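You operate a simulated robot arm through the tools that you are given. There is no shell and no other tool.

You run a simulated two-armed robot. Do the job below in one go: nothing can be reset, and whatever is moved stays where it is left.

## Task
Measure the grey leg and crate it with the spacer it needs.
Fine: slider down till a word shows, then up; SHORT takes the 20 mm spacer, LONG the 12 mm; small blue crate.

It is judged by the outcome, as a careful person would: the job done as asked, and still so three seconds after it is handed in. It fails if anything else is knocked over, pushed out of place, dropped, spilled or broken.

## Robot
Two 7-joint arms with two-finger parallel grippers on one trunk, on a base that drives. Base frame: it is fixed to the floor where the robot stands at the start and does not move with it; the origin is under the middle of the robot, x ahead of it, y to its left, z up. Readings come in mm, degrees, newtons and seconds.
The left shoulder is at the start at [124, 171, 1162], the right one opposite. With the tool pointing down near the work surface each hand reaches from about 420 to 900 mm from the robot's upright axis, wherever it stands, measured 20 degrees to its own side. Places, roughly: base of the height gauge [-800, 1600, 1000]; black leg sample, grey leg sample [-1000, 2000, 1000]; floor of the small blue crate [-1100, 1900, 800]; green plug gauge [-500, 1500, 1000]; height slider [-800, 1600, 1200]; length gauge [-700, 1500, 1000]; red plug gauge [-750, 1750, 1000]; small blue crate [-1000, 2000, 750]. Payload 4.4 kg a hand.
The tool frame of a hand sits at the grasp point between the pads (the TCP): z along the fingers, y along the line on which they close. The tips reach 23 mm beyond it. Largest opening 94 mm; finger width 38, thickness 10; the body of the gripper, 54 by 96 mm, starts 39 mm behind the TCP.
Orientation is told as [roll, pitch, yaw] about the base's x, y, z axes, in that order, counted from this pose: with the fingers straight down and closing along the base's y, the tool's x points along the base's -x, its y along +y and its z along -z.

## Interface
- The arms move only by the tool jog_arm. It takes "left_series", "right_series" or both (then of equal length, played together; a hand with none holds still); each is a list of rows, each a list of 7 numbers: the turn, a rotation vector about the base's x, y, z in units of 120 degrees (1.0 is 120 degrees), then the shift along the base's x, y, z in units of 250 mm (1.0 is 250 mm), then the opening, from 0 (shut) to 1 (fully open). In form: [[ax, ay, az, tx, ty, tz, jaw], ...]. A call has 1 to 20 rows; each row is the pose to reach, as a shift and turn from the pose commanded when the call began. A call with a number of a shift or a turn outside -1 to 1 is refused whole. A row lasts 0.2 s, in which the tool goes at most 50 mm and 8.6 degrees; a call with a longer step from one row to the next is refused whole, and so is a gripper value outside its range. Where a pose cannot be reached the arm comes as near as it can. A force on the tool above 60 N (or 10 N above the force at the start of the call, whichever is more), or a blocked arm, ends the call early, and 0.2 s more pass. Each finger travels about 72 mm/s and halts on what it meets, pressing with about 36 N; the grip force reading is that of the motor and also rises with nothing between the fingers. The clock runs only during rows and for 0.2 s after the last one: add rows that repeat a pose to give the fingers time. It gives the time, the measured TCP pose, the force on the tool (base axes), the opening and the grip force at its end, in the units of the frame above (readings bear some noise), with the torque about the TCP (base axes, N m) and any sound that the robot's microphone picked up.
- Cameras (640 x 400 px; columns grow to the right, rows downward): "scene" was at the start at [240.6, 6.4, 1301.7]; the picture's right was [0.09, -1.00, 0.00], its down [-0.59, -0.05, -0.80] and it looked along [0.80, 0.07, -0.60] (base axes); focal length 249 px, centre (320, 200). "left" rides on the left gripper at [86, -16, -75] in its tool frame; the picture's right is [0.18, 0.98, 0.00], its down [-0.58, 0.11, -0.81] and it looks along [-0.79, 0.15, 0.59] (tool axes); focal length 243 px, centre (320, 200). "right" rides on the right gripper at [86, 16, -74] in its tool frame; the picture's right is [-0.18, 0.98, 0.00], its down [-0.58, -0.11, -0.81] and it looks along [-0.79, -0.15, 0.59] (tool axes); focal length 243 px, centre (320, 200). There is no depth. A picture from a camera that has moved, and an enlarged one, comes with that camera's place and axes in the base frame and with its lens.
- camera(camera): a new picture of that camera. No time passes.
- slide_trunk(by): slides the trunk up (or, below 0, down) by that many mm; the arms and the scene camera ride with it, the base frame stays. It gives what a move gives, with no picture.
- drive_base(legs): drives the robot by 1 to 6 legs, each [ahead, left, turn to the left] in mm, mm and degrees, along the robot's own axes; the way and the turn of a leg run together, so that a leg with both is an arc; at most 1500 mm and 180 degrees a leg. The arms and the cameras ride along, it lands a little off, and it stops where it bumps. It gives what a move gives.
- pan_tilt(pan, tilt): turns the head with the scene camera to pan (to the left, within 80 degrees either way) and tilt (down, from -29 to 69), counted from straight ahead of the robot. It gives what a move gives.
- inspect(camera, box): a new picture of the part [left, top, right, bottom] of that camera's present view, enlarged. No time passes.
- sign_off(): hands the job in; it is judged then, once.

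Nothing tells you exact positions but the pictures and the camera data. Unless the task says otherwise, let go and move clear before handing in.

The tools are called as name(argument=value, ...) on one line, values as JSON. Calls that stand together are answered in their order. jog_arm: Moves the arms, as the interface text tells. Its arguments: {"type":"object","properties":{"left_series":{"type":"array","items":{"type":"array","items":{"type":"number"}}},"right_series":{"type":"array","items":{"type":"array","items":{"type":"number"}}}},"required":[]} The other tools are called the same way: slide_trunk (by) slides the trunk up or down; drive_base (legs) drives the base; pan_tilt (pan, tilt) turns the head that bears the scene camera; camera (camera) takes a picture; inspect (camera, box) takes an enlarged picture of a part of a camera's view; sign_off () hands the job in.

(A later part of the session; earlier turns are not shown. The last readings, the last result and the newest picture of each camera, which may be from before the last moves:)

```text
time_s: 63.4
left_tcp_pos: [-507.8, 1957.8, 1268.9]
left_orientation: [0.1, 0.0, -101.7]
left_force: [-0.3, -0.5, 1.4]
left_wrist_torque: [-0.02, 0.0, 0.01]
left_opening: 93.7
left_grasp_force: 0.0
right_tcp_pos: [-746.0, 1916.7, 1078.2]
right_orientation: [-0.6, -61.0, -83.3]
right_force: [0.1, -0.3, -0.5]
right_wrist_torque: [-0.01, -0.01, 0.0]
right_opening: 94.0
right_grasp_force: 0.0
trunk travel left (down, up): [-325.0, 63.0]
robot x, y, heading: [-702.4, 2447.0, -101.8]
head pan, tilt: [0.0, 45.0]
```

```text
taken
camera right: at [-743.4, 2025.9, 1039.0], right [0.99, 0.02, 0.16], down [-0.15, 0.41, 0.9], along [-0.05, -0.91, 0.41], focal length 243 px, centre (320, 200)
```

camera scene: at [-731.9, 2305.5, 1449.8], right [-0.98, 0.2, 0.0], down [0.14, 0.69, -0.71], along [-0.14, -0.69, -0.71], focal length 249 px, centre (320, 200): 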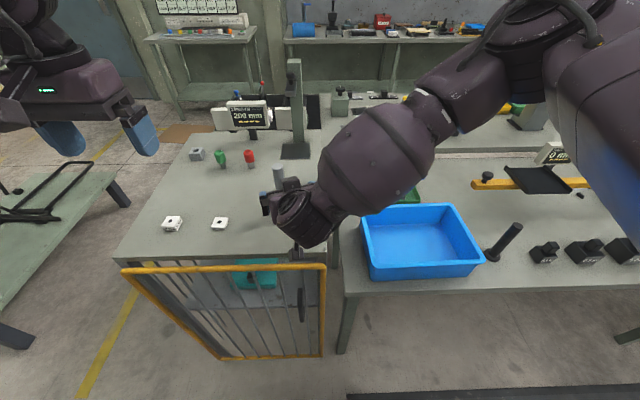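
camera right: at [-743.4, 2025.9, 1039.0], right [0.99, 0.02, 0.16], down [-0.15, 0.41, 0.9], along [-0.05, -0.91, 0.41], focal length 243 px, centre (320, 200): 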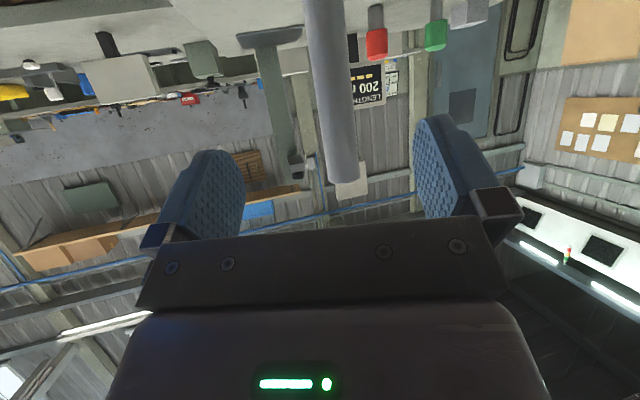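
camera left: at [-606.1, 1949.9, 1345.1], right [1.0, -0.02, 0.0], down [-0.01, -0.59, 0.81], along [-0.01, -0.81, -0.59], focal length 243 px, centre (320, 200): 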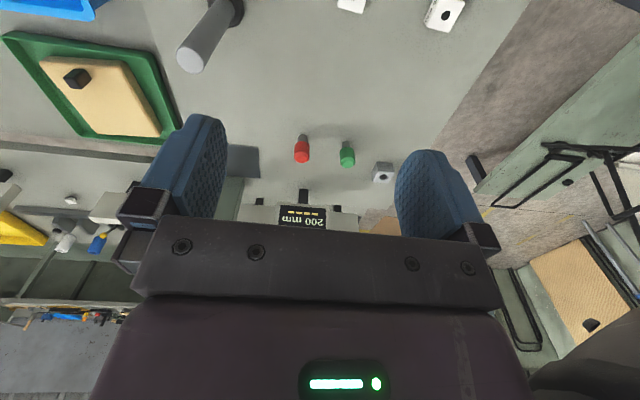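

The hand holds 61° of tilt behind the leg, which is centred between the fingers. I'll try a bit more tilt here.

jog_arm(right_series=[[-0.05, -0.0058, 0, 0, 0, 0, 1], [-0.0993, -0.0117, 0, 0, 0, 0, 1], [-0.0993, -0.0117, 0, 0, 0, 0, 1]])

inspect(camera="right", box=[160, 0, 480, 240])

```text
time_s: 64.2
left_tcp_pos: [-507.0, 1957.2, 1268.8]
left_orientation: [0.0, 0.1, -101.7]
left_force: [0.2, -0.1, -0.3]
left_wrist_torque: [0.0, 0.01, 0.0]
left_opening: 94.1
left_grasp_force: 0.0
right_tcp_pos: [-746.3, 1915.8, 1078.8]
right_orientation: [-0.8, -73.1, -83.3]
right_force: [-0.2, 0.0, 0.0]
right_wrist_torque: [0.0, -0.02, -0.01]
right_opening: 94.1
right_grasp_force: 0.1
trunk travel left (down, up): [-325.0, 63.0]
robot x, y, heading: [-703.4, 2444.1, -101.7]
head pan, tilt: [0.0, 45.0]
```

```text
1.67 times, centred on (320, 120) of right
camera zoom: at [-741.8, 2014.9, 1017.6], right [0.98, 0.05, 0.17], down [-0.17, 0.59, 0.79], along [-0.06, -0.81, 0.59], focal length 404 px, centre (320, 333)
```

zoom: 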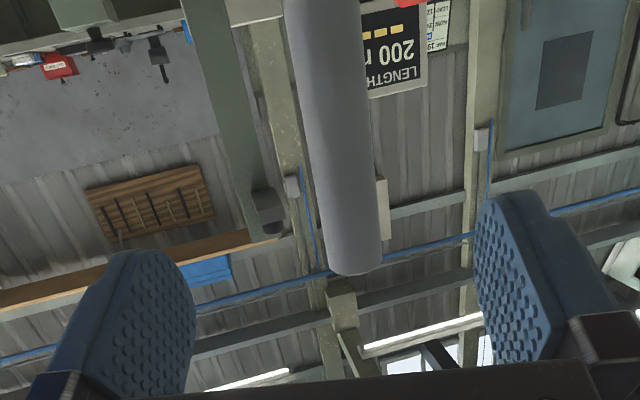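

The leg sits between the fingers, slightly off centre. I'll align sideways, go down to about z 1052 and move in around it.

jog_arm(right_series=[[0, 0, 0, 0.0625, 0, -0.106, 1], [0, 0, 0, 0.0625, -0.13, -0.106, 1], [0, 0, 0, 0.0625, -0.256, -0.106, 1], [0, 0, 0, 0.0625, -0.256, -0.106, 1]])

inspect(camera="right", box=[160, 0, 480, 240])

inspect(camera="scene", box=[200, 130, 360, 260])

```text
time_s: 65.2
left_tcp_pos: [-509.5, 1958.4, 1268.8]
left_orientation: [0.1, -0.1, -101.7]
left_force: [0.4, 0.3, -0.4]
left_wrist_torque: [-0.03, -0.02, 0.01]
left_opening: 94.2
left_grasp_force: 0.0
right_tcp_pos: [-729.7, 1853.0, 1051.9]
right_orientation: [-0.7, -73.1, -83.1]
right_force: [-0.3, -0.1, 0.0]
right_wrist_torque: [-0.01, 0.02, -0.02]
right_opening: 94.0
right_grasp_force: 0.0
trunk travel left (down, up): [-325.0, 63.0]
robot x, y, heading: [-706.5, 2447.6, -101.5]
head pan, tilt: [0.0, 45.0]
```

```text
1.67 times, centred on (320, 120) of right
camera zoom: at [-726.6, 1951.1, 989.7], right [0.98, 0.05, 0.17], down [-0.17, 0.59, 0.79], along [-0.06, -0.81, 0.59], focal length 404 px, centre (320, 333)
```

zoom: 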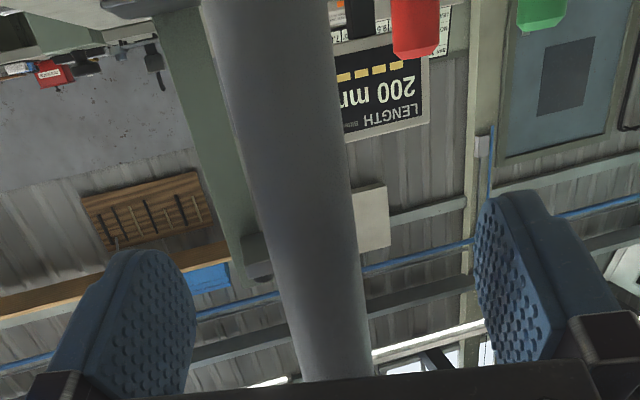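

```text
3.08 times, centred on (280, 195) of scene
camera zoom: at [-731.5, 2305.7, 1449.8], right [-0.98, 0.2, 0.0], down [0.14, 0.69, -0.71], along [-0.14, -0.69, -0.71], focal length 765 px, centre (443, 215)
```

zoom: 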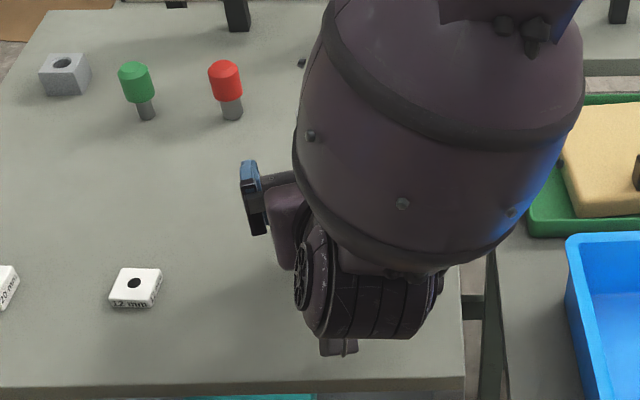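

The leg is about 4 mm off centre toward -x; I'll correct that and close the fingers.

jog_arm(right_series=[[0, 0, 0, -0.016, 0, 0, 1], [0, 0, 0, -0.016, 0, 0, 0.6], [0, 0, 0, -0.016, 0, 0, 0.4], [0, 0, 0, -0.016, 0, 0, 0.2], [0, 0, 0, -0.016, 0, 0, 0.1], [0, 0, 0, -0.016, 0, 0, 0.1], [0, 0, 0, -0.016, 0, 0, 0.1], [0, 0, 0, -0.016, 0, 0, 0.1]])

inspect(camera="right", box=[160, 0, 480, 240])

```text
time_s: 67.0
left_tcp_pos: [-508.3, 1958.1, 1268.6]
left_orientation: [0.1, 0.0, -101.7]
left_force: [-0.5, -0.1, 0.2]
left_wrist_torque: [0.02, -0.02, -0.02]
left_opening: 94.1
left_grasp_force: 0.0
right_tcp_pos: [-735.1, 1852.7, 1050.3]
right_orientation: [-0.6, -73.0, -83.2]
right_force: [-0.2, 0.0, 0.6]
right_wrist_torque: [0.02, 0.01, -0.03]
right_opening: 23.8
right_grasp_force: 36.3
trunk travel left (down, up): [-325.0, 63.0]
robot x, y, heading: [-704.1, 2444.1, -101.6]
head pan, tilt: [0.0, 45.0]
```

```text
1.67 times, centred on (320, 120) of right
camera zoom: at [-730.7, 1950.9, 990.1], right [0.98, 0.05, 0.17], down [-0.17, 0.59, 0.79], along [-0.06, -0.81, 0.59], focal length 404 px, centre (320, 333)
```

zoom: 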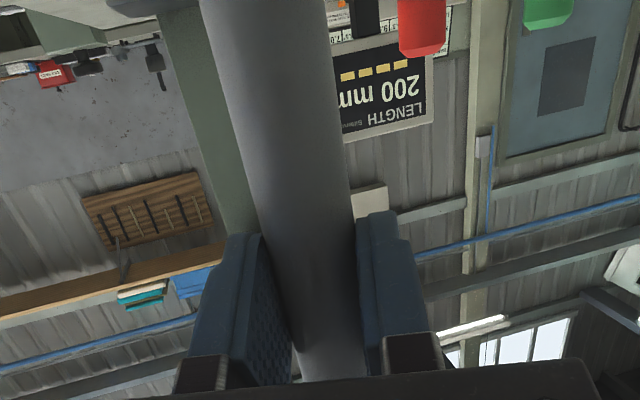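

Gripped (24 mm diameter). I'll lift 30 mm and carry the leg most of the way to the gauge plate.

jog_arm(right_series=[[0, 0, 0, 0, 0, 0.04, 0.1], [0, 0, 0, 0, 0, 0.08, 0.1], [0, 0, 0, 0, 0, 0.12, 0.1], [0, 0, 0, -0.0377, -0.16, 0.12, 0.1], [0, 0, 0, -0.0754, -0.32, 0.12, 0.1], [0, 0, 0, -0.113, -0.48, 0.12, 0.1], [0, 0, 0, -0.15, -0.64, 0.12, 0.1], [0, 0, 0, -0.18, -0.74, 0.12, 0.1], [0, 0, 0, -0.18, -0.74, 0.12, 0.1]])

camera(camera="scene")

camera(camera="right")

camera(camera="left")

```text
time_s: 69.0
left_tcp_pos: [-507.8, 1957.6, 1268.8]
left_orientation: [0.0, 0.0, -101.6]
left_force: [-0.5, 0.0, -0.1]
left_wrist_torque: [-0.03, 0.01, 0.0]
left_opening: 93.7
left_grasp_force: 0.1
right_tcp_pos: [-755.5, 1751.2, 1084.6]
right_orientation: [-1.2, -72.9, -83.3]
right_force: [-0.4, 0.3, -1.8]
right_wrist_torque: [0.01, 0.0, -0.03]
right_opening: 24.0
right_grasp_force: 36.3
right hand out of reach, approached as far as the arm can: row 6, 7, 8, 9
trunk travel left (down, up): [-325.0, 63.0]
robot x, y, heading: [-705.5, 2445.9, -102.1]
head pan, tilt: [0.0, 45.0]
```

```text
taken
camera scene: at [-731.4, 2305.1, 1449.7], right [-0.98, 0.2, 0.0], down [0.14, 0.69, -0.71], along [-0.14, -0.69, -0.71], focal length 249 px, centre (320, 200)
```

scene: 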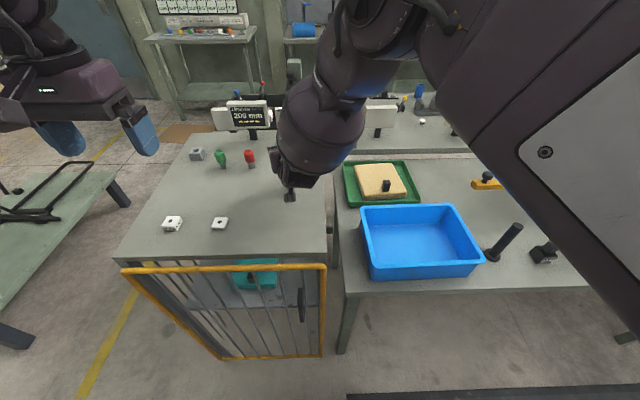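

```text
taken
camera right: at [-751.1, 1849.2, 1023.3], right [0.98, 0.04, 0.17], down [-0.16, 0.59, 0.79], along [-0.07, -0.81, 0.58], focal length 243 px, centre (320, 200)
```

right: 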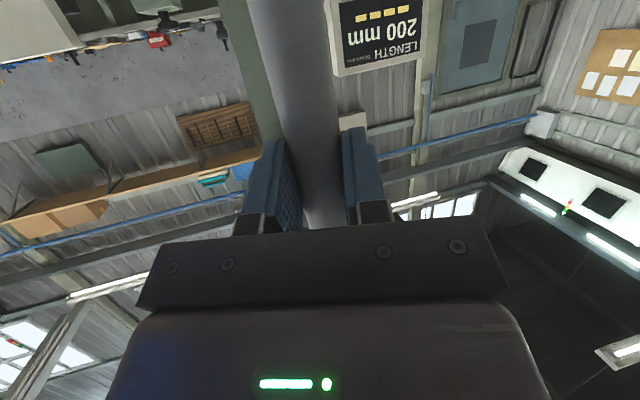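

```text
taken
camera left: at [-506.8, 2046.2, 1344.3], right [1.0, -0.02, 0.0], down [-0.01, -0.59, 0.81], along [-0.01, -0.81, -0.59], focal length 243 px, centre (320, 200)
```

left: 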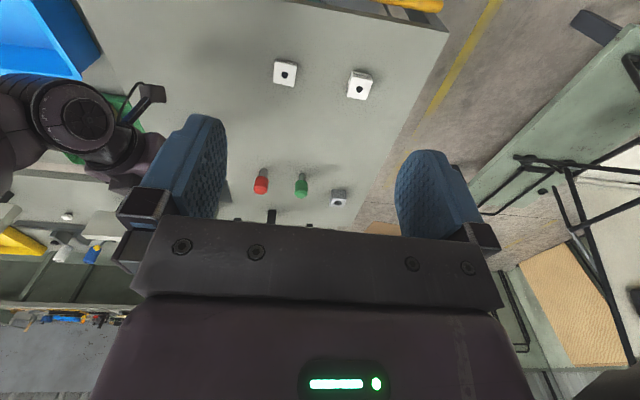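

The arm runs out of reach with this tilt at y≈1751. I'll pull back and raise the hand, lower the trunk by 150 mm so the shoulder is nearer hand height, and then drive a little closer.

jog_arm(right_series=[[0, 0, 0, 0, 0.08, 0.12, 0.1], [0, 0, 0, 0, 0.16, 0.26, 0.1], [0, 0, 0, 0, 0.2, 0.42, 0.1], [0, 0, 0, 0, 0.2, 0.6, 0.1], [0, 0, 0, 0, 0.2, 0.6, 0.1]])

slide_trunk(by=-150)

drive_base(legs=[[90, 0, 0]])

camera(camera="scene")

```text
time_s: 70.2
left_tcp_pos: [-507.3, 1957.7, 1267.6]
left_orientation: [0.0, 0.0, -101.7]
left_force: [-0.6, -0.3, 0.6]
left_wrist_torque: [0.02, 0.0, -0.01]
left_opening: 93.9
left_grasp_force: 0.2
right_tcp_pos: [-755.8, 1799.6, 1231.0]
right_orientation: [-0.6, -73.1, -83.2]
right_force: [-0.1, 0.6, -0.8]
right_wrist_torque: [0.04, 0.01, 0.01]
right_opening: 23.5
right_grasp_force: 36.2
trunk travel left (down, up): [-325.0, 63.0]
robot x, y, heading: [-704.2, 2446.0, -102.0]
head pan, tilt: [0.0, 45.0]
```

```text
time_s: 71.9
left_tcp_pos: [-507.9, 1959.0, 1120.0]
left_orientation: [0.1, -0.2, -101.5]
left_force: [0.4, 0.8, 0.0]
left_wrist_torque: [0.0, 0.01, 0.0]
left_opening: 93.7
left_grasp_force: 0.0
right_tcp_pos: [-755.1, 1799.8, 1083.5]
right_orientation: [-0.8, -73.2, -83.0]
right_force: [-0.1, 1.0, -0.1]
right_wrist_torque: [0.02, -0.02, -0.03]
right_opening: 23.5
right_grasp_force: 35.7
trunk travel left (down, up): [-175.0, 213.0]
robot x, y, heading: [-705.4, 2445.3, -101.5]
head pan, tilt: [0.0, 45.0]
```

```text
time_s: 73.0
left_tcp_pos: [-525.4, 1870.1, 1119.6]
left_orientation: [0.1, 0.0, -101.7]
left_force: [-1.2, 0.1, 0.5]
left_wrist_torque: [-0.01, -0.01, -0.03]
left_opening: 94.2
left_grasp_force: 0.1
right_tcp_pos: [-774.1, 1711.9, 1081.2]
right_orientation: [-0.6, -73.0, -83.2]
right_force: [-0.2, 0.1, -2.0]
right_wrist_torque: [0.01, 0.03, 0.02]
right_opening: 23.5
right_grasp_force: 36.3
trunk travel left (down, up): [-175.0, 213.0]
robot x, y, heading: [-723.5, 2357.6, -101.5]
head pan, tilt: [0.0, 45.0]
```

```text
taken
camera scene: at [-768.4, 2126.0, 1289.4], right [-0.98, 0.2, 0.0], down [0.14, 0.69, -0.71], along [-0.14, -0.69, -0.71], focal length 249 px, centre (320, 200)
```

scene: 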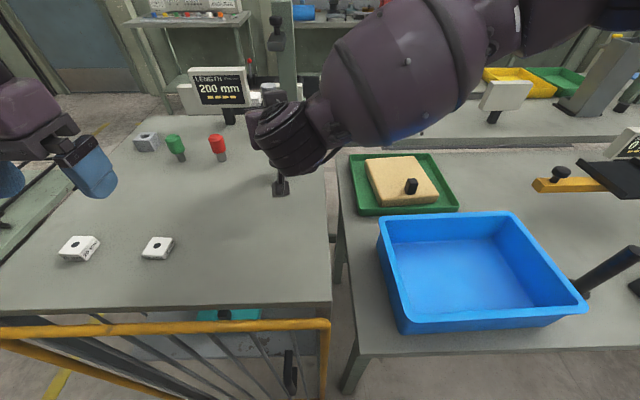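

The trunk is lowered and the hand can go on. I'll advance half of the remaining way toward the plate and look at the clearance under the slider.

jog_arm(right_series=[[0, 0, 0, -0.05, -0.12, -0.01, 0.1], [0, 0, 0, -0.1, -0.26, -0.02, 0.1], [0, 0, 0, -0.1, -0.26, -0.02, 0.1]])

camera(camera="right")

inspect(camera="scene", box=[180, 0, 340, 200])

camera(camera="left")

```text
time_s: 73.8
left_tcp_pos: [-527.0, 1871.0, 1120.2]
left_orientation: [0.0, -0.1, -101.6]
left_force: [-1.1, 0.1, -0.5]
left_wrist_torque: [0.02, -0.04, -0.04]
left_opening: 93.4
left_grasp_force: 0.1
right_tcp_pos: [-797.1, 1647.3, 1076.7]
right_orientation: [-0.7, -73.0, -83.2]
right_force: [0.6, -0.3, 0.0]
right_wrist_torque: [0.03, 0.01, 0.0]
right_opening: 23.6
right_grasp_force: 35.7
trunk travel left (down, up): [-175.0, 213.0]
robot x, y, heading: [-723.3, 2357.6, -101.8]
head pan, tilt: [0.0, 45.0]
```

```text
taken
camera right: at [-793.0, 1745.3, 1016.0], right [0.98, 0.05, 0.17], down [-0.17, 0.59, 0.79], along [-0.06, -0.81, 0.59], focal length 243 px, centre (320, 200)
```

right: 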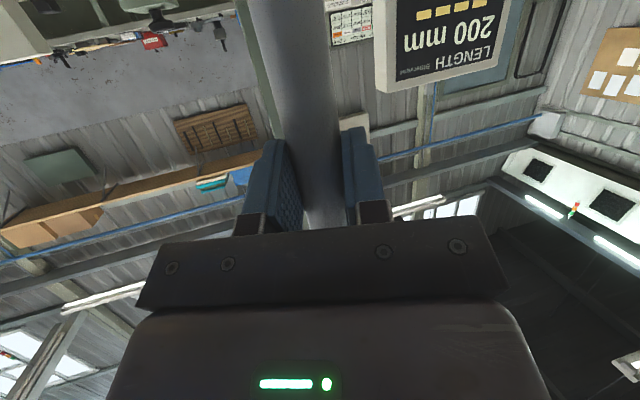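

```text
2.00 times, centred on (260, 100) of scene
camera zoom: at [-768.1, 2127.3, 1289.7], right [-0.98, 0.2, 0.0], down [0.14, 0.69, -0.71], along [-0.14, -0.69, -0.71], focal length 497 px, centre (440, 400)
```

zoom: 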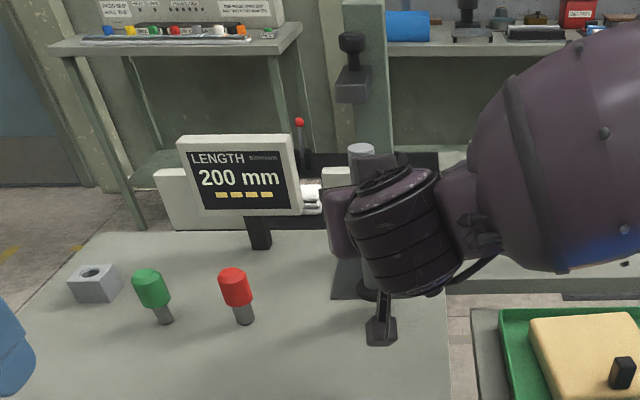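

```text
taken
camera left: at [-524.5, 1960.0, 1195.4], right [1.0, -0.02, 0.0], down [-0.01, -0.59, 0.81], along [-0.01, -0.81, -0.59], focal length 243 px, centre (320, 200)
```

left: 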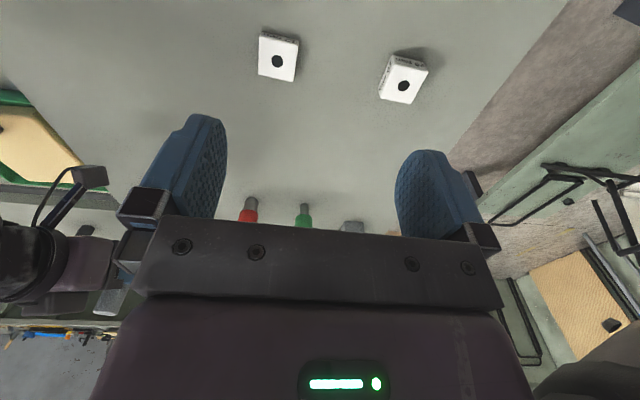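

Leg top (z≈1129) clears the slider's underside (z≈1155). I'll move the leg over the plate centre now.

jog_arm(right_series=[[0, 0, 0, -0.004, -0.1, 0, 0.1], [0, 0, 0, -0.008, -0.2, 0, 0.1], [0, 0, 0, -0.012, -0.296, 0, 0.1], [0, 0, 0, -0.012, -0.296, 0, 0.1]])

camera(camera="right")

inspect(camera="scene", box=[180, 0, 340, 200])

```text
time_s: 74.8
left_tcp_pos: [-526.6, 1871.4, 1118.8]
left_orientation: [0.2, -0.1, -101.5]
left_force: [0.1, 0.3, -0.2]
left_wrist_torque: [0.01, 0.01, -0.02]
left_opening: 94.0
left_grasp_force: 0.1
right_tcp_pos: [-800.4, 1573.2, 1075.1]
right_orientation: [-0.8, -73.0, -83.2]
right_force: [-0.2, 1.1, -1.4]
right_wrist_torque: [-0.02, 0.03, 0.02]
right_opening: 23.6
right_grasp_force: 35.5
trunk travel left (down, up): [-175.0, 213.0]
robot x, y, heading: [-720.9, 2360.3, -101.9]
head pan, tilt: [0.0, 45.0]
```

```text
taken
camera right: at [-796.7, 1671.2, 1014.4], right [0.98, 0.05, 0.17], down [-0.17, 0.59, 0.79], along [-0.06, -0.81, 0.59], focal length 243 px, centre (320, 200)
```

right: 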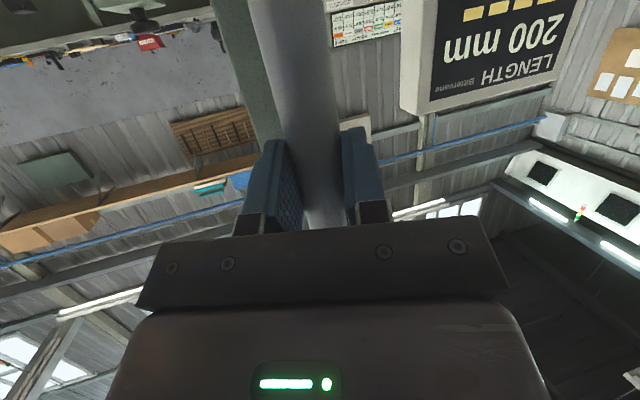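

```text
2.00 times, centred on (260, 100) of scene
camera zoom: at [-768.3, 2127.0, 1289.6], right [-0.98, 0.2, 0.0], down [0.14, 0.69, -0.71], along [-0.14, -0.69, -0.71], focal length 497 px, centre (440, 400)
```

zoom: 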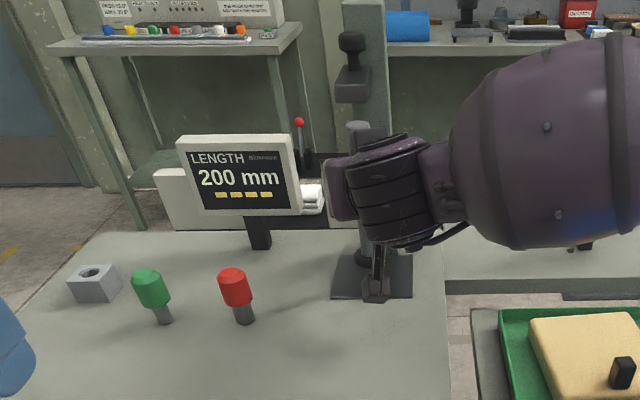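

The leg is over the plate centre. I'll lower it gently until it bears on the plate.

jog_arm(right_series=[[0, 0, 0, 0, 0, -0.02, 0.1], [0, 0, 0, 0, 0, -0.04, 0.1], [0, 0, 0, 0, 0, -0.048, 0.1]])

jog_arm(right_series=[[0, 0, 0, 0, 0, -0.008, 0.1], [0, 0, 0, 0, 0, -0.008, 0.1]])

inspect(camera="scene", box=[230, 40, 310, 160])

```text
time_s: 75.6
left_tcp_pos: [-527.2, 1872.0, 1119.3]
left_orientation: [0.2, 0.0, -101.5]
left_force: [0.1, -0.1, -0.8]
left_wrist_torque: [0.02, 0.0, 0.01]
left_opening: 94.0
left_grasp_force: 0.0
right_tcp_pos: [-801.5, 1574.2, 1063.2]
right_orientation: [-0.5, -73.1, -83.3]
right_force: [-0.5, 0.1, -1.3]
right_wrist_torque: [0.05, 0.01, 0.01]
right_opening: 23.2
right_grasp_force: 36.2
trunk travel left (down, up): [-175.0, 213.0]
robot x, y, heading: [-720.1, 2353.9, -101.4]
head pan, tilt: [0.0, 45.0]
```

```text
time_s: 76.2
left_tcp_pos: [-527.0, 1871.4, 1118.8]
left_orientation: [0.1, 0.0, -101.6]
left_force: [-0.4, 0.2, 0.2]
left_wrist_torque: [0.01, -0.01, -0.01]
left_opening: 94.1
left_grasp_force: 0.0
right_tcp_pos: [-799.2, 1573.9, 1061.4]
right_orientation: [-0.5, -73.0, -83.2]
right_force: [-0.9, 0.2, -1.0]
right_wrist_torque: [0.0, -0.02, -0.04]
right_opening: 23.5
right_grasp_force: 36.3
trunk travel left (down, up): [-175.0, 213.0]
robot x, y, heading: [-719.2, 2359.1, -101.9]
head pan, tilt: [0.0, 45.0]
```

```text
3.33 times, centred on (270, 100) of scene
camera zoom: at [-768.3, 2126.6, 1289.4], right [-0.98, 0.2, 0.0], down [0.14, 0.69, -0.71], along [-0.14, -0.69, -0.71], focal length 828 px, centre (487, 533)
```

zoom: 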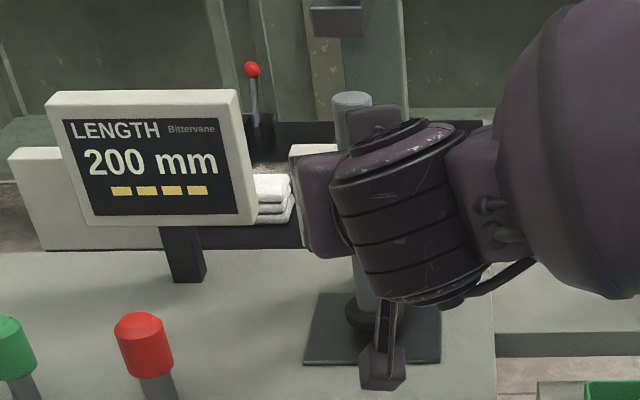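

No contact yet; I'll continue lowering in 2 mm steps.

jog_arm(right_series=[[0, 0, 0, 0, 0, -0.008, 0.1], [0, 0, 0, 0, 0, -0.008, 0.1]])

jog_arm(right_series=[[0, 0, 0, 0, 0, -0.008, 0.1], [0, 0, 0, 0, 0, -0.008, 0.1]])

jog_arm(right_series=[[0, 0, 0, 0, 0, -0.004, 0.1], [0, 0, 0, 0, 0, -0.004, 0.1]])

```text
time_s: 76.8
left_tcp_pos: [-526.2, 1871.2, 1118.5]
left_orientation: [0.1, 0.0, -101.7]
left_force: [-0.9, 0.1, 0.4]
left_wrist_torque: [0.01, -0.02, 0.0]
left_opening: 94.2
left_grasp_force: 0.1
right_tcp_pos: [-800.7, 1573.8, 1061.4]
right_orientation: [-0.7, -72.9, -83.1]
right_force: [-1.2, -0.4, -0.7]
right_wrist_torque: [0.01, -0.01, 0.0]
right_opening: 23.6
right_grasp_force: 36.2
trunk travel left (down, up): [-175.0, 213.0]
robot x, y, heading: [-717.5, 2355.3, -101.6]
head pan, tilt: [0.0, 45.0]
```

```text
time_s: 77.4
left_tcp_pos: [-526.3, 1871.1, 1119.6]
left_orientation: [0.0, 0.0, -101.6]
left_force: [-0.5, 0.4, -0.1]
left_wrist_torque: [0.04, 0.0, -0.03]
left_opening: 94.0
left_grasp_force: 0.1
right_tcp_pos: [-800.2, 1572.8, 1058.2]
right_orientation: [-0.6, -72.9, -83.2]
right_force: [-0.2, 0.4, -1.8]
right_wrist_torque: [0.02, 0.0, -0.01]
right_opening: 23.4
right_grasp_force: 35.8
trunk travel left (down, up): [-175.0, 213.0]
robot x, y, heading: [-724.1, 2356.3, -101.4]
head pan, tilt: [0.0, 45.0]
```

```text
time_s: 78.0
left_tcp_pos: [-525.9, 1871.0, 1119.9]
left_orientation: [0.0, 0.1, -101.6]
left_force: [0.1, 0.3, 0.1]
left_wrist_torque: [0.01, -0.02, 0.01]
left_opening: 94.2
left_grasp_force: 0.1
right_tcp_pos: [-801.0, 1573.8, 1057.7]
right_orientation: [-0.6, -73.0, -83.2]
right_force: [0.3, -0.7, -0.7]
right_wrist_torque: [-0.02, -0.02, -0.02]
right_opening: 23.7
right_grasp_force: 35.7
trunk travel left (down, up): [-175.0, 213.0]
robot x, y, heading: [-723.7, 2357.0, -101.7]
head pan, tilt: [0.0, 45.0]
```

Still free; I'll continue in small steps.

jog_arm(right_series=[[0, 0, 0, 0, 0, -0.006, 0.1], [0, 0, 0, 0, 0, -0.006, 0.1]])

jog_arm(right_series=[[0, 0, 0, 0, 0, -0.006, 0.1], [0, 0, 0, 0, 0, -0.006, 0.1]])

inspect(camera="scene", box=[230, 40, 310, 160])

```text
time_s: 78.6
left_tcp_pos: [-526.2, 1871.2, 1119.8]
left_orientation: [0.1, 0.0, -101.6]
left_force: [0.6, 0.8, -0.5]
left_wrist_torque: [0.0, 0.03, -0.02]
left_opening: 94.0
left_grasp_force: 0.1
right_tcp_pos: [-799.8, 1575.5, 1055.2]
right_orientation: [-0.8, -73.1, -83.1]
right_force: [-0.1, 0.5, -0.9]
right_wrist_torque: [-0.01, 0.0, 0.01]
right_opening: 23.5
right_grasp_force: 36.1
trunk travel left (down, up): [-175.0, 213.0]
robot x, y, heading: [-721.2, 2355.4, -101.6]
head pan, tilt: [0.0, 45.0]
```

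```text
time_s: 79.2
left_tcp_pos: [-526.9, 1870.7, 1120.0]
left_orientation: [0.1, -0.1, -101.7]
left_force: [0.1, -0.7, 0.6]
left_wrist_torque: [-0.01, -0.01, -0.02]
left_opening: 94.0
left_grasp_force: 0.1
right_tcp_pos: [-800.6, 1573.7, 1055.5]
right_orientation: [-0.7, -73.0, -83.2]
right_force: [-1.2, -1.5, 3.9]
right_wrist_torque: [-0.02, 0.02, -0.02]
right_opening: 23.5
right_grasp_force: 35.8
trunk travel left (down, up): [-175.0, 213.0]
robot x, y, heading: [-723.0, 2357.4, -101.7]
head pan, tilt: [0.0, 45.0]
```

```text
3.33 times, centred on (270, 100) of scene
camera zoom: at [-768.2, 2127.1, 1289.6], right [-0.98, 0.2, 0.0], down [0.14, 0.69, -0.71], along [-0.14, -0.69, -0.71], focal length 828 px, centre (487, 533)
```

zoom: 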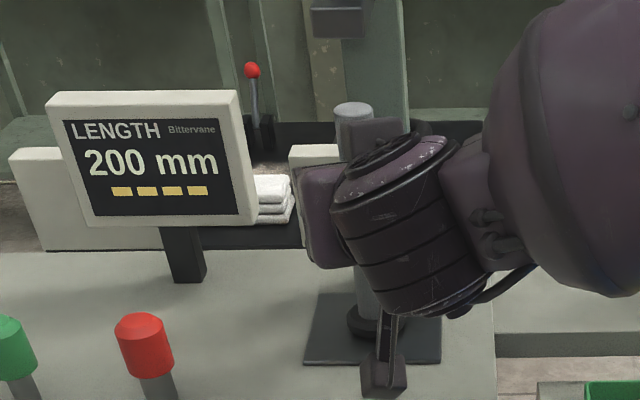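

The leg bears on the plate (about 5 N). I'll open the fingers and draw straight back.

jog_arm(right_series=[[0, 0, 0, 0, 0, 0, 0.4], [0, 0, 0, 0, 0, 0, 0.7], [0, 0, 0, 0, 0, 0, 0.8], [0, 0, 0, 0, 0, 0, 0.8]])

jog_arm(right_series=[[0, 0, 0, -0.012, 0.1, 0, 0.8], [0, 0, 0, -0.024, 0.2, 0, 0.8], [0, 0, 0, -0.035, 0.3, 0, 0.8], [0, 0, 0, -0.059, 0.5, 0, 0.8], [0, 0, 0, -0.06, 0.65, 0.08, 0.8], [0, 0, 0, -0.2, 0.75, 0.15, 0.8], [0, 0, 0, -0.38, 0.8, 0.2, 0.8], [0, 0, 0, -0.38, 0.8, 0.2, 0.8]])

camera(camera="scene")

inspect(camera="scene", box=[200, 0, 340, 160])

```text
time_s: 80.2
left_tcp_pos: [-526.1, 1871.5, 1119.7]
left_orientation: [0.1, 0.0, -101.6]
left_force: [0.6, 0.2, 0.7]
left_wrist_torque: [-0.01, 0.0, -0.03]
left_opening: 94.1
left_grasp_force: 0.1
right_tcp_pos: [-800.3, 1573.2, 1054.2]
right_orientation: [-0.6, -73.0, -83.3]
right_force: [0.0, 0.1, -0.1]
right_wrist_torque: [0.0, 0.01, -0.01]
right_opening: 75.1
right_grasp_force: 0.0
trunk travel left (down, up): [-175.0, 213.0]
robot x, y, heading: [-720.4, 2359.4, -101.6]
head pan, tilt: [0.0, 45.0]
```

```text
refused: row 4 steps farther than a row can; nothing moved
```

```text
taken
camera scene: at [-768.2, 2126.7, 1289.4], right [-0.98, 0.2, 0.0], down [0.14, 0.69, -0.71], along [-0.14, -0.69, -0.71], focal length 249 px, centre (320, 200)
```

scene: 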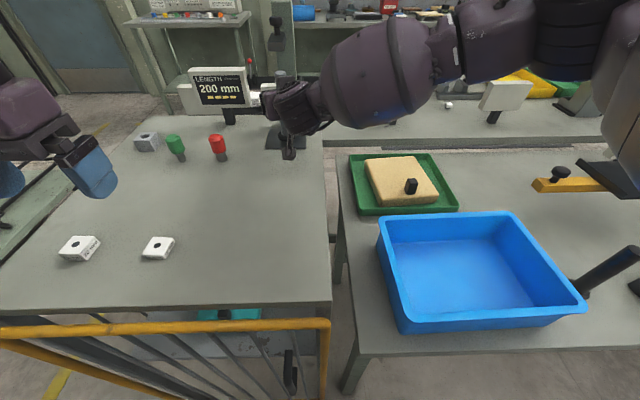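

```text
2.50 times, centred on (270, 80) of scene
camera zoom: at [-768.2, 2126.7, 1289.4], right [-0.98, 0.2, 0.0], down [0.14, 0.69, -0.71], along [-0.14, -0.69, -0.71], focal length 621 px, centre (445, 500)
```

zoom: 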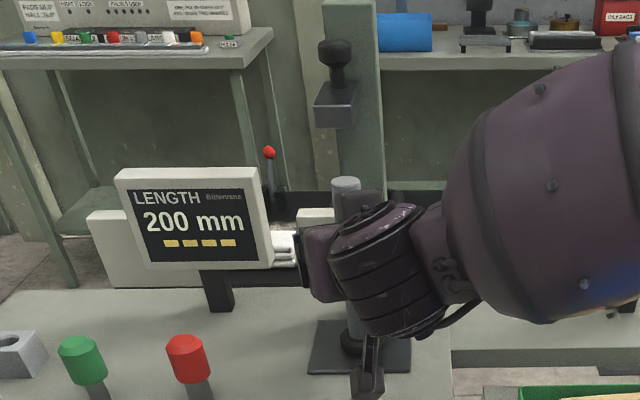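

The leg stands free between the open fingers. I'll retract straight back, then rise to the knob height.

jog_arm(right_series=[[0, 0, 0, -0.012, 0.1, 0, 0.8], [0, 0, 0, -0.024, 0.2, 0, 0.8], [0, 0, 0, -0.035, 0.3, 0, 0.8], [0, 0, 0, -0.05, 0.45, 0, 0.8], [0, 0, 0, -0.05, 0.55, 0.08, 0.8], [0, 0, 0, -0.05, 0.6, 0.24, 0.8], [0, 0, 0, -0.05, 0.6, 0.42, 0.8], [0, 0, 0, -0.05, 0.6, 0.6, 0.8], [0, 0, 0, -0.05, 0.6, 0.6, 0.8]])

camera(camera="right")

inspect(camera="scene", box=[200, 0, 340, 160])

```text
time_s: 82.2
left_tcp_pos: [-525.7, 1870.0, 1119.2]
left_orientation: [0.1, 0.0, -101.6]
left_force: [-0.9, -0.5, -0.6]
left_wrist_torque: [0.01, 0.02, -0.01]
left_opening: 93.9
left_grasp_force: 0.0
right_tcp_pos: [-813.5, 1724.5, 1205.5]
right_orientation: [-0.7, -72.9, -83.0]
right_force: [-0.4, 0.1, -0.5]
right_wrist_torque: [-0.01, -0.04, 0.0]
right_opening: 75.3
right_grasp_force: 0.0
trunk travel left (down, up): [-175.0, 213.0]
robot x, y, heading: [-720.8, 2355.1, -101.7]
head pan, tilt: [0.0, 45.0]
```

```text
taken
camera right: at [-810.1, 1822.3, 1145.0], right [0.98, 0.05, 0.17], down [-0.17, 0.59, 0.79], along [-0.06, -0.81, 0.58], focal length 243 px, centre (320, 200)
```

right: 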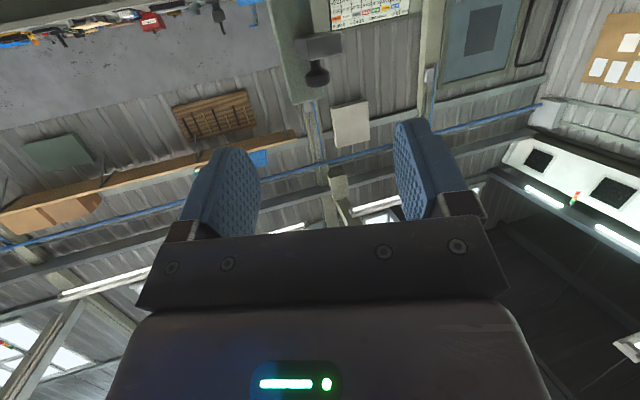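

```text
2.50 times, centred on (270, 80) of scene
camera zoom: at [-768.1, 2126.2, 1289.2], right [-0.98, 0.2, 0.0], down [0.14, 0.69, -0.71], along [-0.14, -0.69, -0.71], focal length 621 px, centre (445, 500)
```

zoom: 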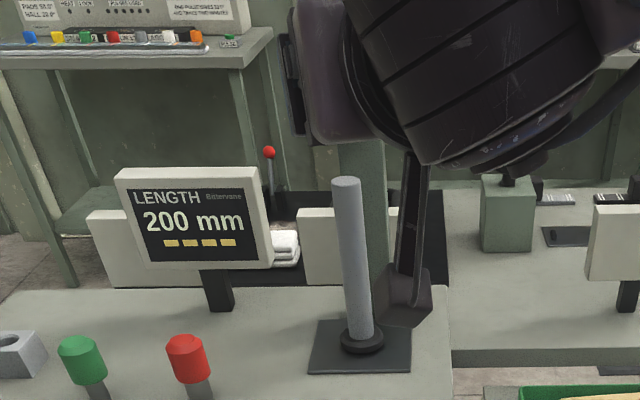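

The leg stands squarely on the plate. The knob is in the right camera's view; I'll enlarge it to fix its position.

inspect(camera="right", box=[240, 0, 400, 120])

```text
3.33 times, centred on (320, 60) of right
camera zoom: at [-810.1, 1822.3, 1145.0], right [0.98, 0.05, 0.17], down [-0.17, 0.59, 0.79], along [-0.06, -0.81, 0.58], focal length 809 px, centre (320, 667)
```

zoom: 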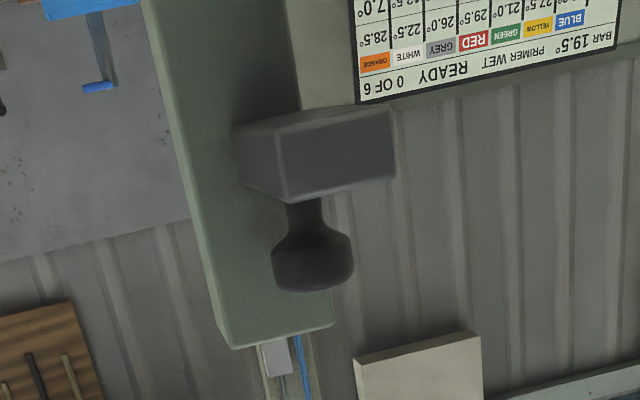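

Knob cap is at about (-803, 1552), z 1184–1199, 25 mm wide. I'll bring the open fingers around it.

jog_arm(right_series=[[0, 0, 0, 0, -0.17, -0.013, 0.8], [0, 0, 0, 0, -0.34, -0.026, 0.8], [0, 0, 0, 0.019, -0.5, -0.026, 0.8], [0, 0, 0, 0.028, -0.576, -0.026, 0.8], [0, 0, 0, 0.028, -0.576, -0.026, 0.8]])

camera(camera="right")

inspect(camera="scene", box=[200, 0, 340, 160])

```text
time_s: 83.4
left_tcp_pos: [-527.6, 1870.6, 1119.9]
left_orientation: [0.1, -0.1, -101.6]
left_force: [-0.7, -0.2, -0.3]
left_wrist_torque: [-0.01, -0.02, -0.03]
left_opening: 94.0
left_grasp_force: 0.1
right_tcp_pos: [-807.7, 1581.8, 1196.1]
right_orientation: [-0.6, -72.9, -83.1]
right_force: [-0.1, 0.0, 0.6]
right_wrist_torque: [0.0, 0.04, -0.04]
right_opening: 75.2
right_grasp_force: 0.0
trunk travel left (down, up): [-175.0, 213.0]
robot x, y, heading: [-722.7, 2353.9, -101.9]
head pan, tilt: [0.0, 45.0]
```

```text
taken
camera right: at [-802.7, 1678.7, 1135.5], right [0.98, 0.05, 0.17], down [-0.17, 0.59, 0.79], along [-0.06, -0.81, 0.59], focal length 243 px, centre (320, 200)
```

right: 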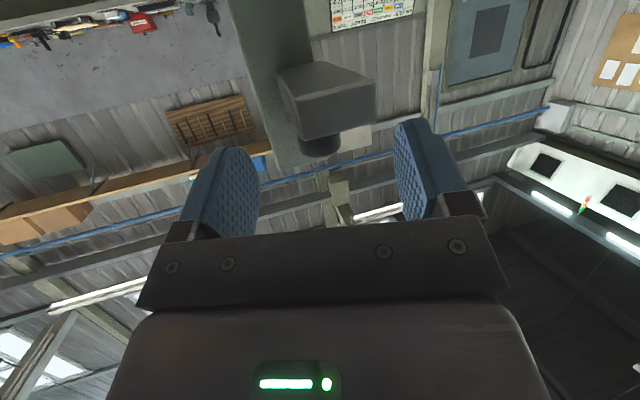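

```text
2.50 times, centred on (270, 80) of scene
camera zoom: at [-768.3, 2126.9, 1289.5], right [-0.98, 0.2, 0.0], down [0.14, 0.69, -0.71], along [-0.14, -0.69, -0.71], focal length 621 px, centre (445, 500)
```

zoom: 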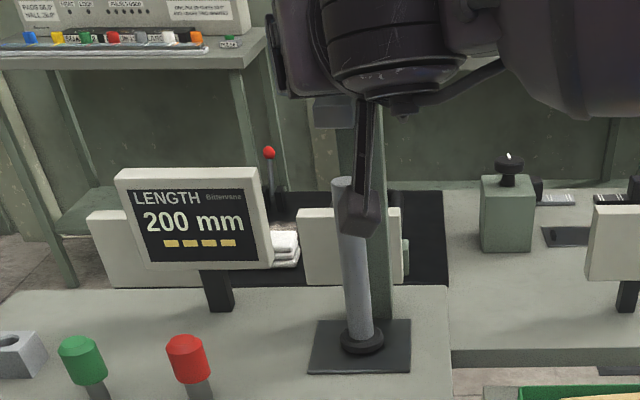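

The knob is centred between the fingers. I'll move in the last 21 mm and close on it.

jog_arm(right_series=[[0, 0, 0, 0.005, -0.044, 0.008, 0.8], [0, 0, 0, 0.01, -0.084, 0.008, 0.8], [0, 0, 0, 0.01, -0.084, 0.008, 0.8]])

inspect(camera="right", box=[160, 0, 480, 240])

```text
time_s: 84.2
left_tcp_pos: [-526.5, 1869.8, 1119.8]
left_orientation: [0.2, -0.1, -101.6]
left_force: [-0.5, -0.2, 0.0]
left_wrist_torque: [0.0, 0.0, 0.03]
left_opening: 94.0
left_grasp_force: 0.0
right_tcp_pos: [-805.4, 1558.6, 1200.2]
right_orientation: [-0.6, -73.0, -83.2]
right_force: [0.0, 0.3, -0.2]
right_wrist_torque: [0.03, 0.01, -0.01]
right_opening: 75.2
right_grasp_force: 0.1
trunk travel left (down, up): [-175.0, 213.0]
robot x, y, heading: [-723.8, 2354.4, -101.6]
head pan, tilt: [0.0, 45.0]
```

```text
1.67 times, centred on (320, 120) of right
camera zoom: at [-800.1, 1656.4, 1139.2], right [0.98, 0.05, 0.17], down [-0.17, 0.59, 0.79], along [-0.06, -0.81, 0.59], focal length 404 px, centre (320, 333)
```

zoom: 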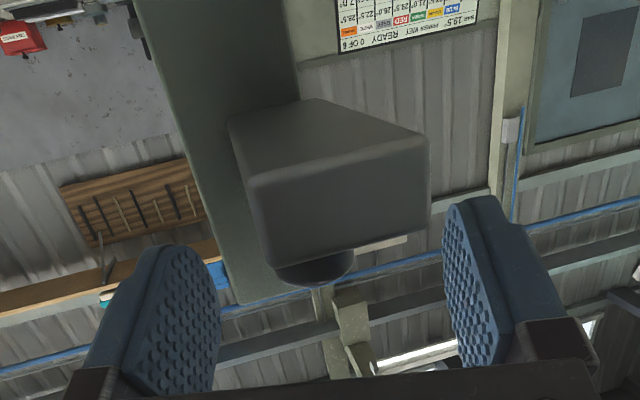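

I'll raise by 3 mm so the fingers stay above the slider block, then close on the knob.

jog_arm(right_series=[[0, 0, 0, 0, 0, 0.012, 0.8], [0, 0, 0, 0, 0, 0.012, 0.6], [0, 0, 0, 0, 0, 0.012, 0.4], [0, 0, 0, 0, 0, 0.012, 0.25], [0, 0, 0, 0, 0, 0.012, 0.15], [0, 0, 0, 0, 0, 0.012, 0.12], [0, 0, 0, 0, 0, 0.012, 0.12]])

inspect(camera="right", box=[160, 0, 480, 240])

inspect(camera="scene", box=[180, 40, 300, 130])

```text
time_s: 85.8
left_tcp_pos: [-529.1, 1870.6, 1120.9]
left_orientation: [0.1, 0.0, -101.6]
left_force: [-0.2, 0.7, 0.1]
left_wrist_torque: [-0.01, 0.02, -0.03]
left_opening: 93.8
left_grasp_force: 0.1
right_tcp_pos: [-807.4, 1559.0, 1202.8]
right_orientation: [-0.5, -72.9, -83.4]
right_force: [-9.3, -0.5, 0.6]
right_wrist_torque: [0.03, 0.18, -0.34]
right_opening: 25.4
right_grasp_force: 44.9
trunk travel left (down, up): [-175.0, 213.0]
robot x, y, heading: [-721.3, 2357.9, -101.8]
head pan, tilt: [0.0, 45.0]
```

```text
1.67 times, centred on (320, 120) of right
camera zoom: at [-802.0, 1656.1, 1141.8], right [0.98, 0.05, 0.17], down [-0.17, 0.59, 0.79], along [-0.06, -0.81, 0.59], focal length 404 px, centre (320, 333)
```

zoom: 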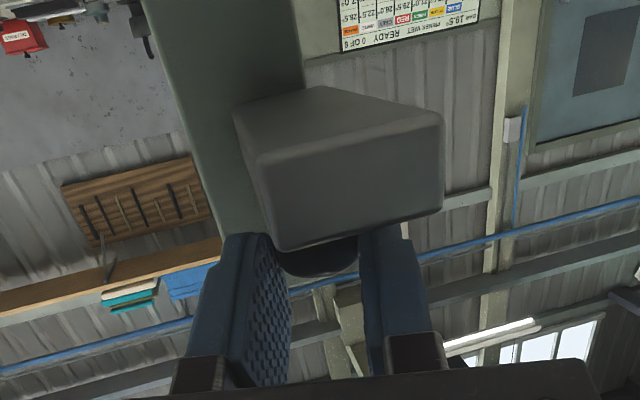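

```text
4.44 times, centred on (240, 85) of scene
camera zoom: at [-769.5, 2126.7, 1289.4], right [-0.98, 0.2, 0.0], down [0.14, 0.69, -0.71], along [-0.14, -0.69, -0.71], focal length 1105 px, centre (676, 711)
```

zoom: 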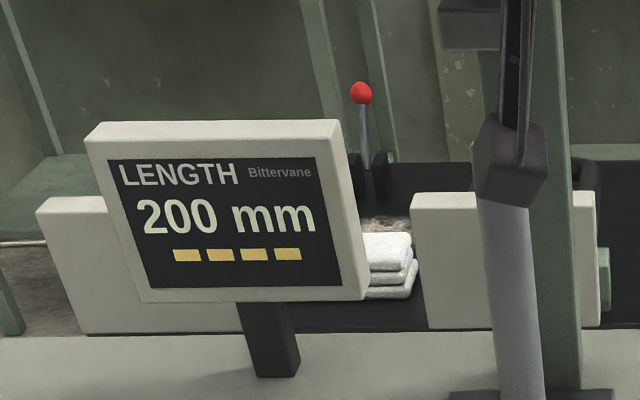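

The knob is gripped. I'll ease the sideways load and lower the slider 15 mm, then check the display.

jog_arm(right_series=[[0, 0, 0, -0.008, 0, 0, 0.12], [0, 0, 0, -0.008, 0, -0.02, 0.12], [0, 0, 0, -0.008, 0, -0.04, 0.12], [0, 0, 0, -0.008, 0, -0.06, 0.12], [0, 0, 0, -0.008, 0, -0.06, 0.12]])

inspect(camera="scene", box=[180, 20, 300, 110])

```text
time_s: 87.0
left_tcp_pos: [-526.6, 1871.2, 1118.1]
left_orientation: [0.1, 0.0, -101.7]
left_force: [0.2, -0.3, 0.4]
left_wrist_torque: [-0.02, -0.01, 0.0]
left_opening: 94.0
left_grasp_force: 0.0
right_tcp_pos: [-805.8, 1559.0, 1187.5]
right_orientation: [-0.6, -73.1, -83.2]
right_force: [-4.0, 0.3, -0.1]
right_wrist_torque: [-0.21, -0.02, -0.15]
right_opening: 25.3
right_grasp_force: 45.0
trunk travel left (down, up): [-175.0, 213.0]
robot x, y, heading: [-727.6, 2357.7, -101.3]
head pan, tilt: [0.0, 45.0]
```

```text
4.44 times, centred on (240, 65) of scene
camera zoom: at [-768.7, 2126.7, 1289.4], right [-0.98, 0.2, 0.0], down [0.14, 0.69, -0.71], along [-0.14, -0.69, -0.71], focal length 1105 px, centre (676, 800)
```

zoom: 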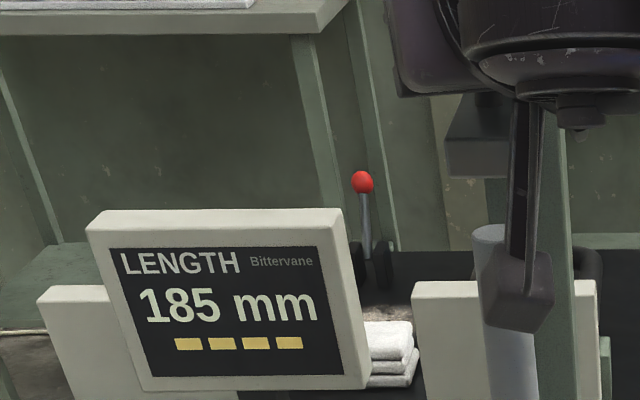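

The display follows (185 mm). I'll go down another 17 mm, then in small steps.

jog_arm(right_series=[[0, 0, 0, 0, 0, -0.02, 0.12], [0, 0, 0, 0, 0, -0.04, 0.12], [0, 0, 0, 0, 0, -0.068, 0.12], [0, 0, 0, 0, 0, -0.068, 0.12]])

inspect(camera="scene", box=[180, 40, 300, 130])

```text
time_s: 88.0
left_tcp_pos: [-526.6, 1869.9, 1119.2]
left_orientation: [0.2, 0.0, -101.6]
left_force: [0.0, 0.1, 0.5]
left_wrist_torque: [0.03, 0.02, 0.01]
left_opening: 94.1
left_grasp_force: 0.1
right_tcp_pos: [-805.6, 1558.7, 1169.6]
right_orientation: [-0.7, -73.0, -83.2]
right_force: [-1.0, -7.0, 0.2]
right_wrist_torque: [-0.76, 0.05, -0.07]
right_opening: 25.4
right_grasp_force: 44.9
trunk travel left (down, up): [-175.0, 213.0]
robot x, y, heading: [-723.2, 2357.7, -101.7]
head pan, tilt: [0.0, 45.0]
```

```text
4.44 times, centred on (240, 85) of scene
camera zoom: at [-768.4, 2126.0, 1289.3], right [-0.98, 0.2, 0.0], down [0.14, 0.69, -0.71], along [-0.14, -0.69, -0.71], focal length 1105 px, centre (676, 711)
```

zoom: 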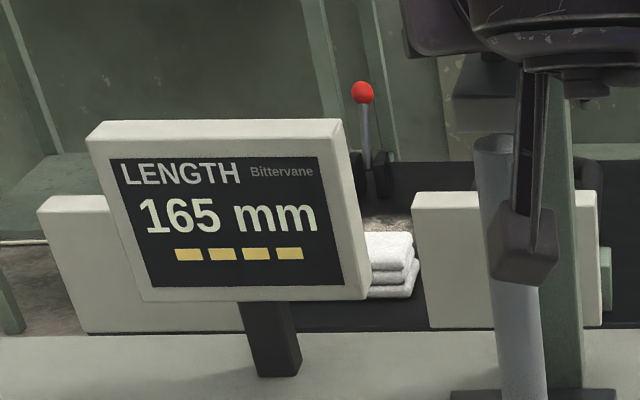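

165 mm, no word yet. I'll continue with 3 mm steps.

jog_arm(right_series=[[0, 0, 0, 0, 0, -0.012, 0.12], [0, 0, 0, 0, 0, -0.012, 0.12]])

inspect(camera="scene", box=[180, 40, 300, 130])

```text
time_s: 88.6
left_tcp_pos: [-526.4, 1870.5, 1119.7]
left_orientation: [0.0, 0.0, -101.7]
left_force: [0.5, 0.2, -0.2]
left_wrist_torque: [-0.01, 0.0, 0.01]
left_opening: 94.0
left_grasp_force: 0.1
right_tcp_pos: [-806.6, 1559.0, 1168.3]
right_orientation: [-0.5, -73.0, -83.3]
right_force: [-1.3, -5.1, 1.0]
right_wrist_torque: [-0.18, 0.03, -0.11]
right_opening: 25.4
right_grasp_force: 44.5
trunk travel left (down, up): [-175.0, 213.0]
robot x, y, heading: [-724.2, 2360.4, -101.7]
head pan, tilt: [0.0, 45.0]
```

```text
4.44 times, centred on (240, 85) of scene
camera zoom: at [-768.4, 2126.1, 1289.3], right [-0.98, 0.2, 0.0], down [0.14, 0.69, -0.71], along [-0.14, -0.69, -0.71], focal length 1105 px, centre (676, 711)
```

zoom: 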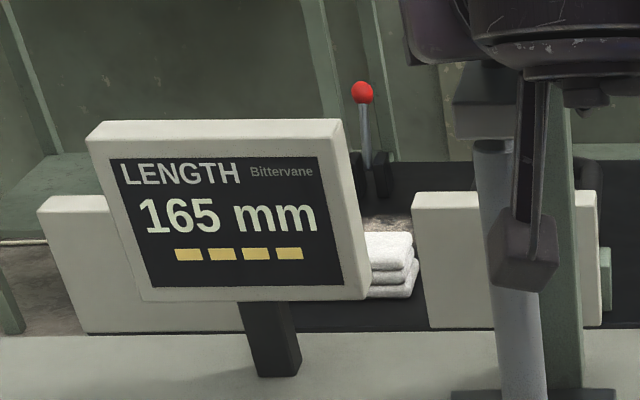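

jog_arm(right_series=[[0, 0, 0, 0, 0, -0.012, 0.12], [0, 0, 0, 0, 0, -0.012, 0.12]])

inspect(camera="scene", box=[180, 40, 300, 130])

```text
time_s: 89.2
left_tcp_pos: [-526.3, 1871.1, 1118.8]
left_orientation: [0.1, -0.1, -101.6]
left_force: [0.4, -0.1, 0.5]
left_wrist_torque: [0.0, -0.02, 0.03]
left_opening: 93.9
left_grasp_force: 0.1
right_tcp_pos: [-805.0, 1559.8, 1165.1]
right_orientation: [-0.5, -72.9, -83.3]
right_force: [-2.6, -3.7, -0.7]
right_wrist_torque: [-0.05, -0.02, -0.17]
right_opening: 25.3
right_grasp_force: 44.4
trunk travel left (down, up): [-175.0, 213.0]
robot x, y, heading: [-722.7, 2360.0, -101.9]
head pan, tilt: [0.0, 45.0]
```

```text
4.44 times, centred on (240, 85) of scene
camera zoom: at [-768.5, 2126.2, 1289.3], right [-0.98, 0.2, 0.0], down [0.14, 0.69, -0.71], along [-0.14, -0.69, -0.71], focal length 1105 px, centre (676, 711)
```

zoom: 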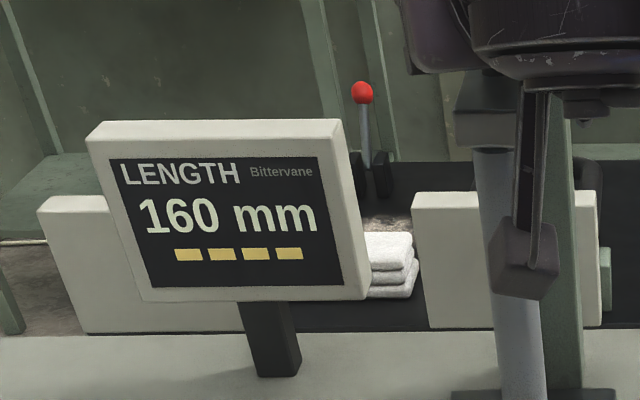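

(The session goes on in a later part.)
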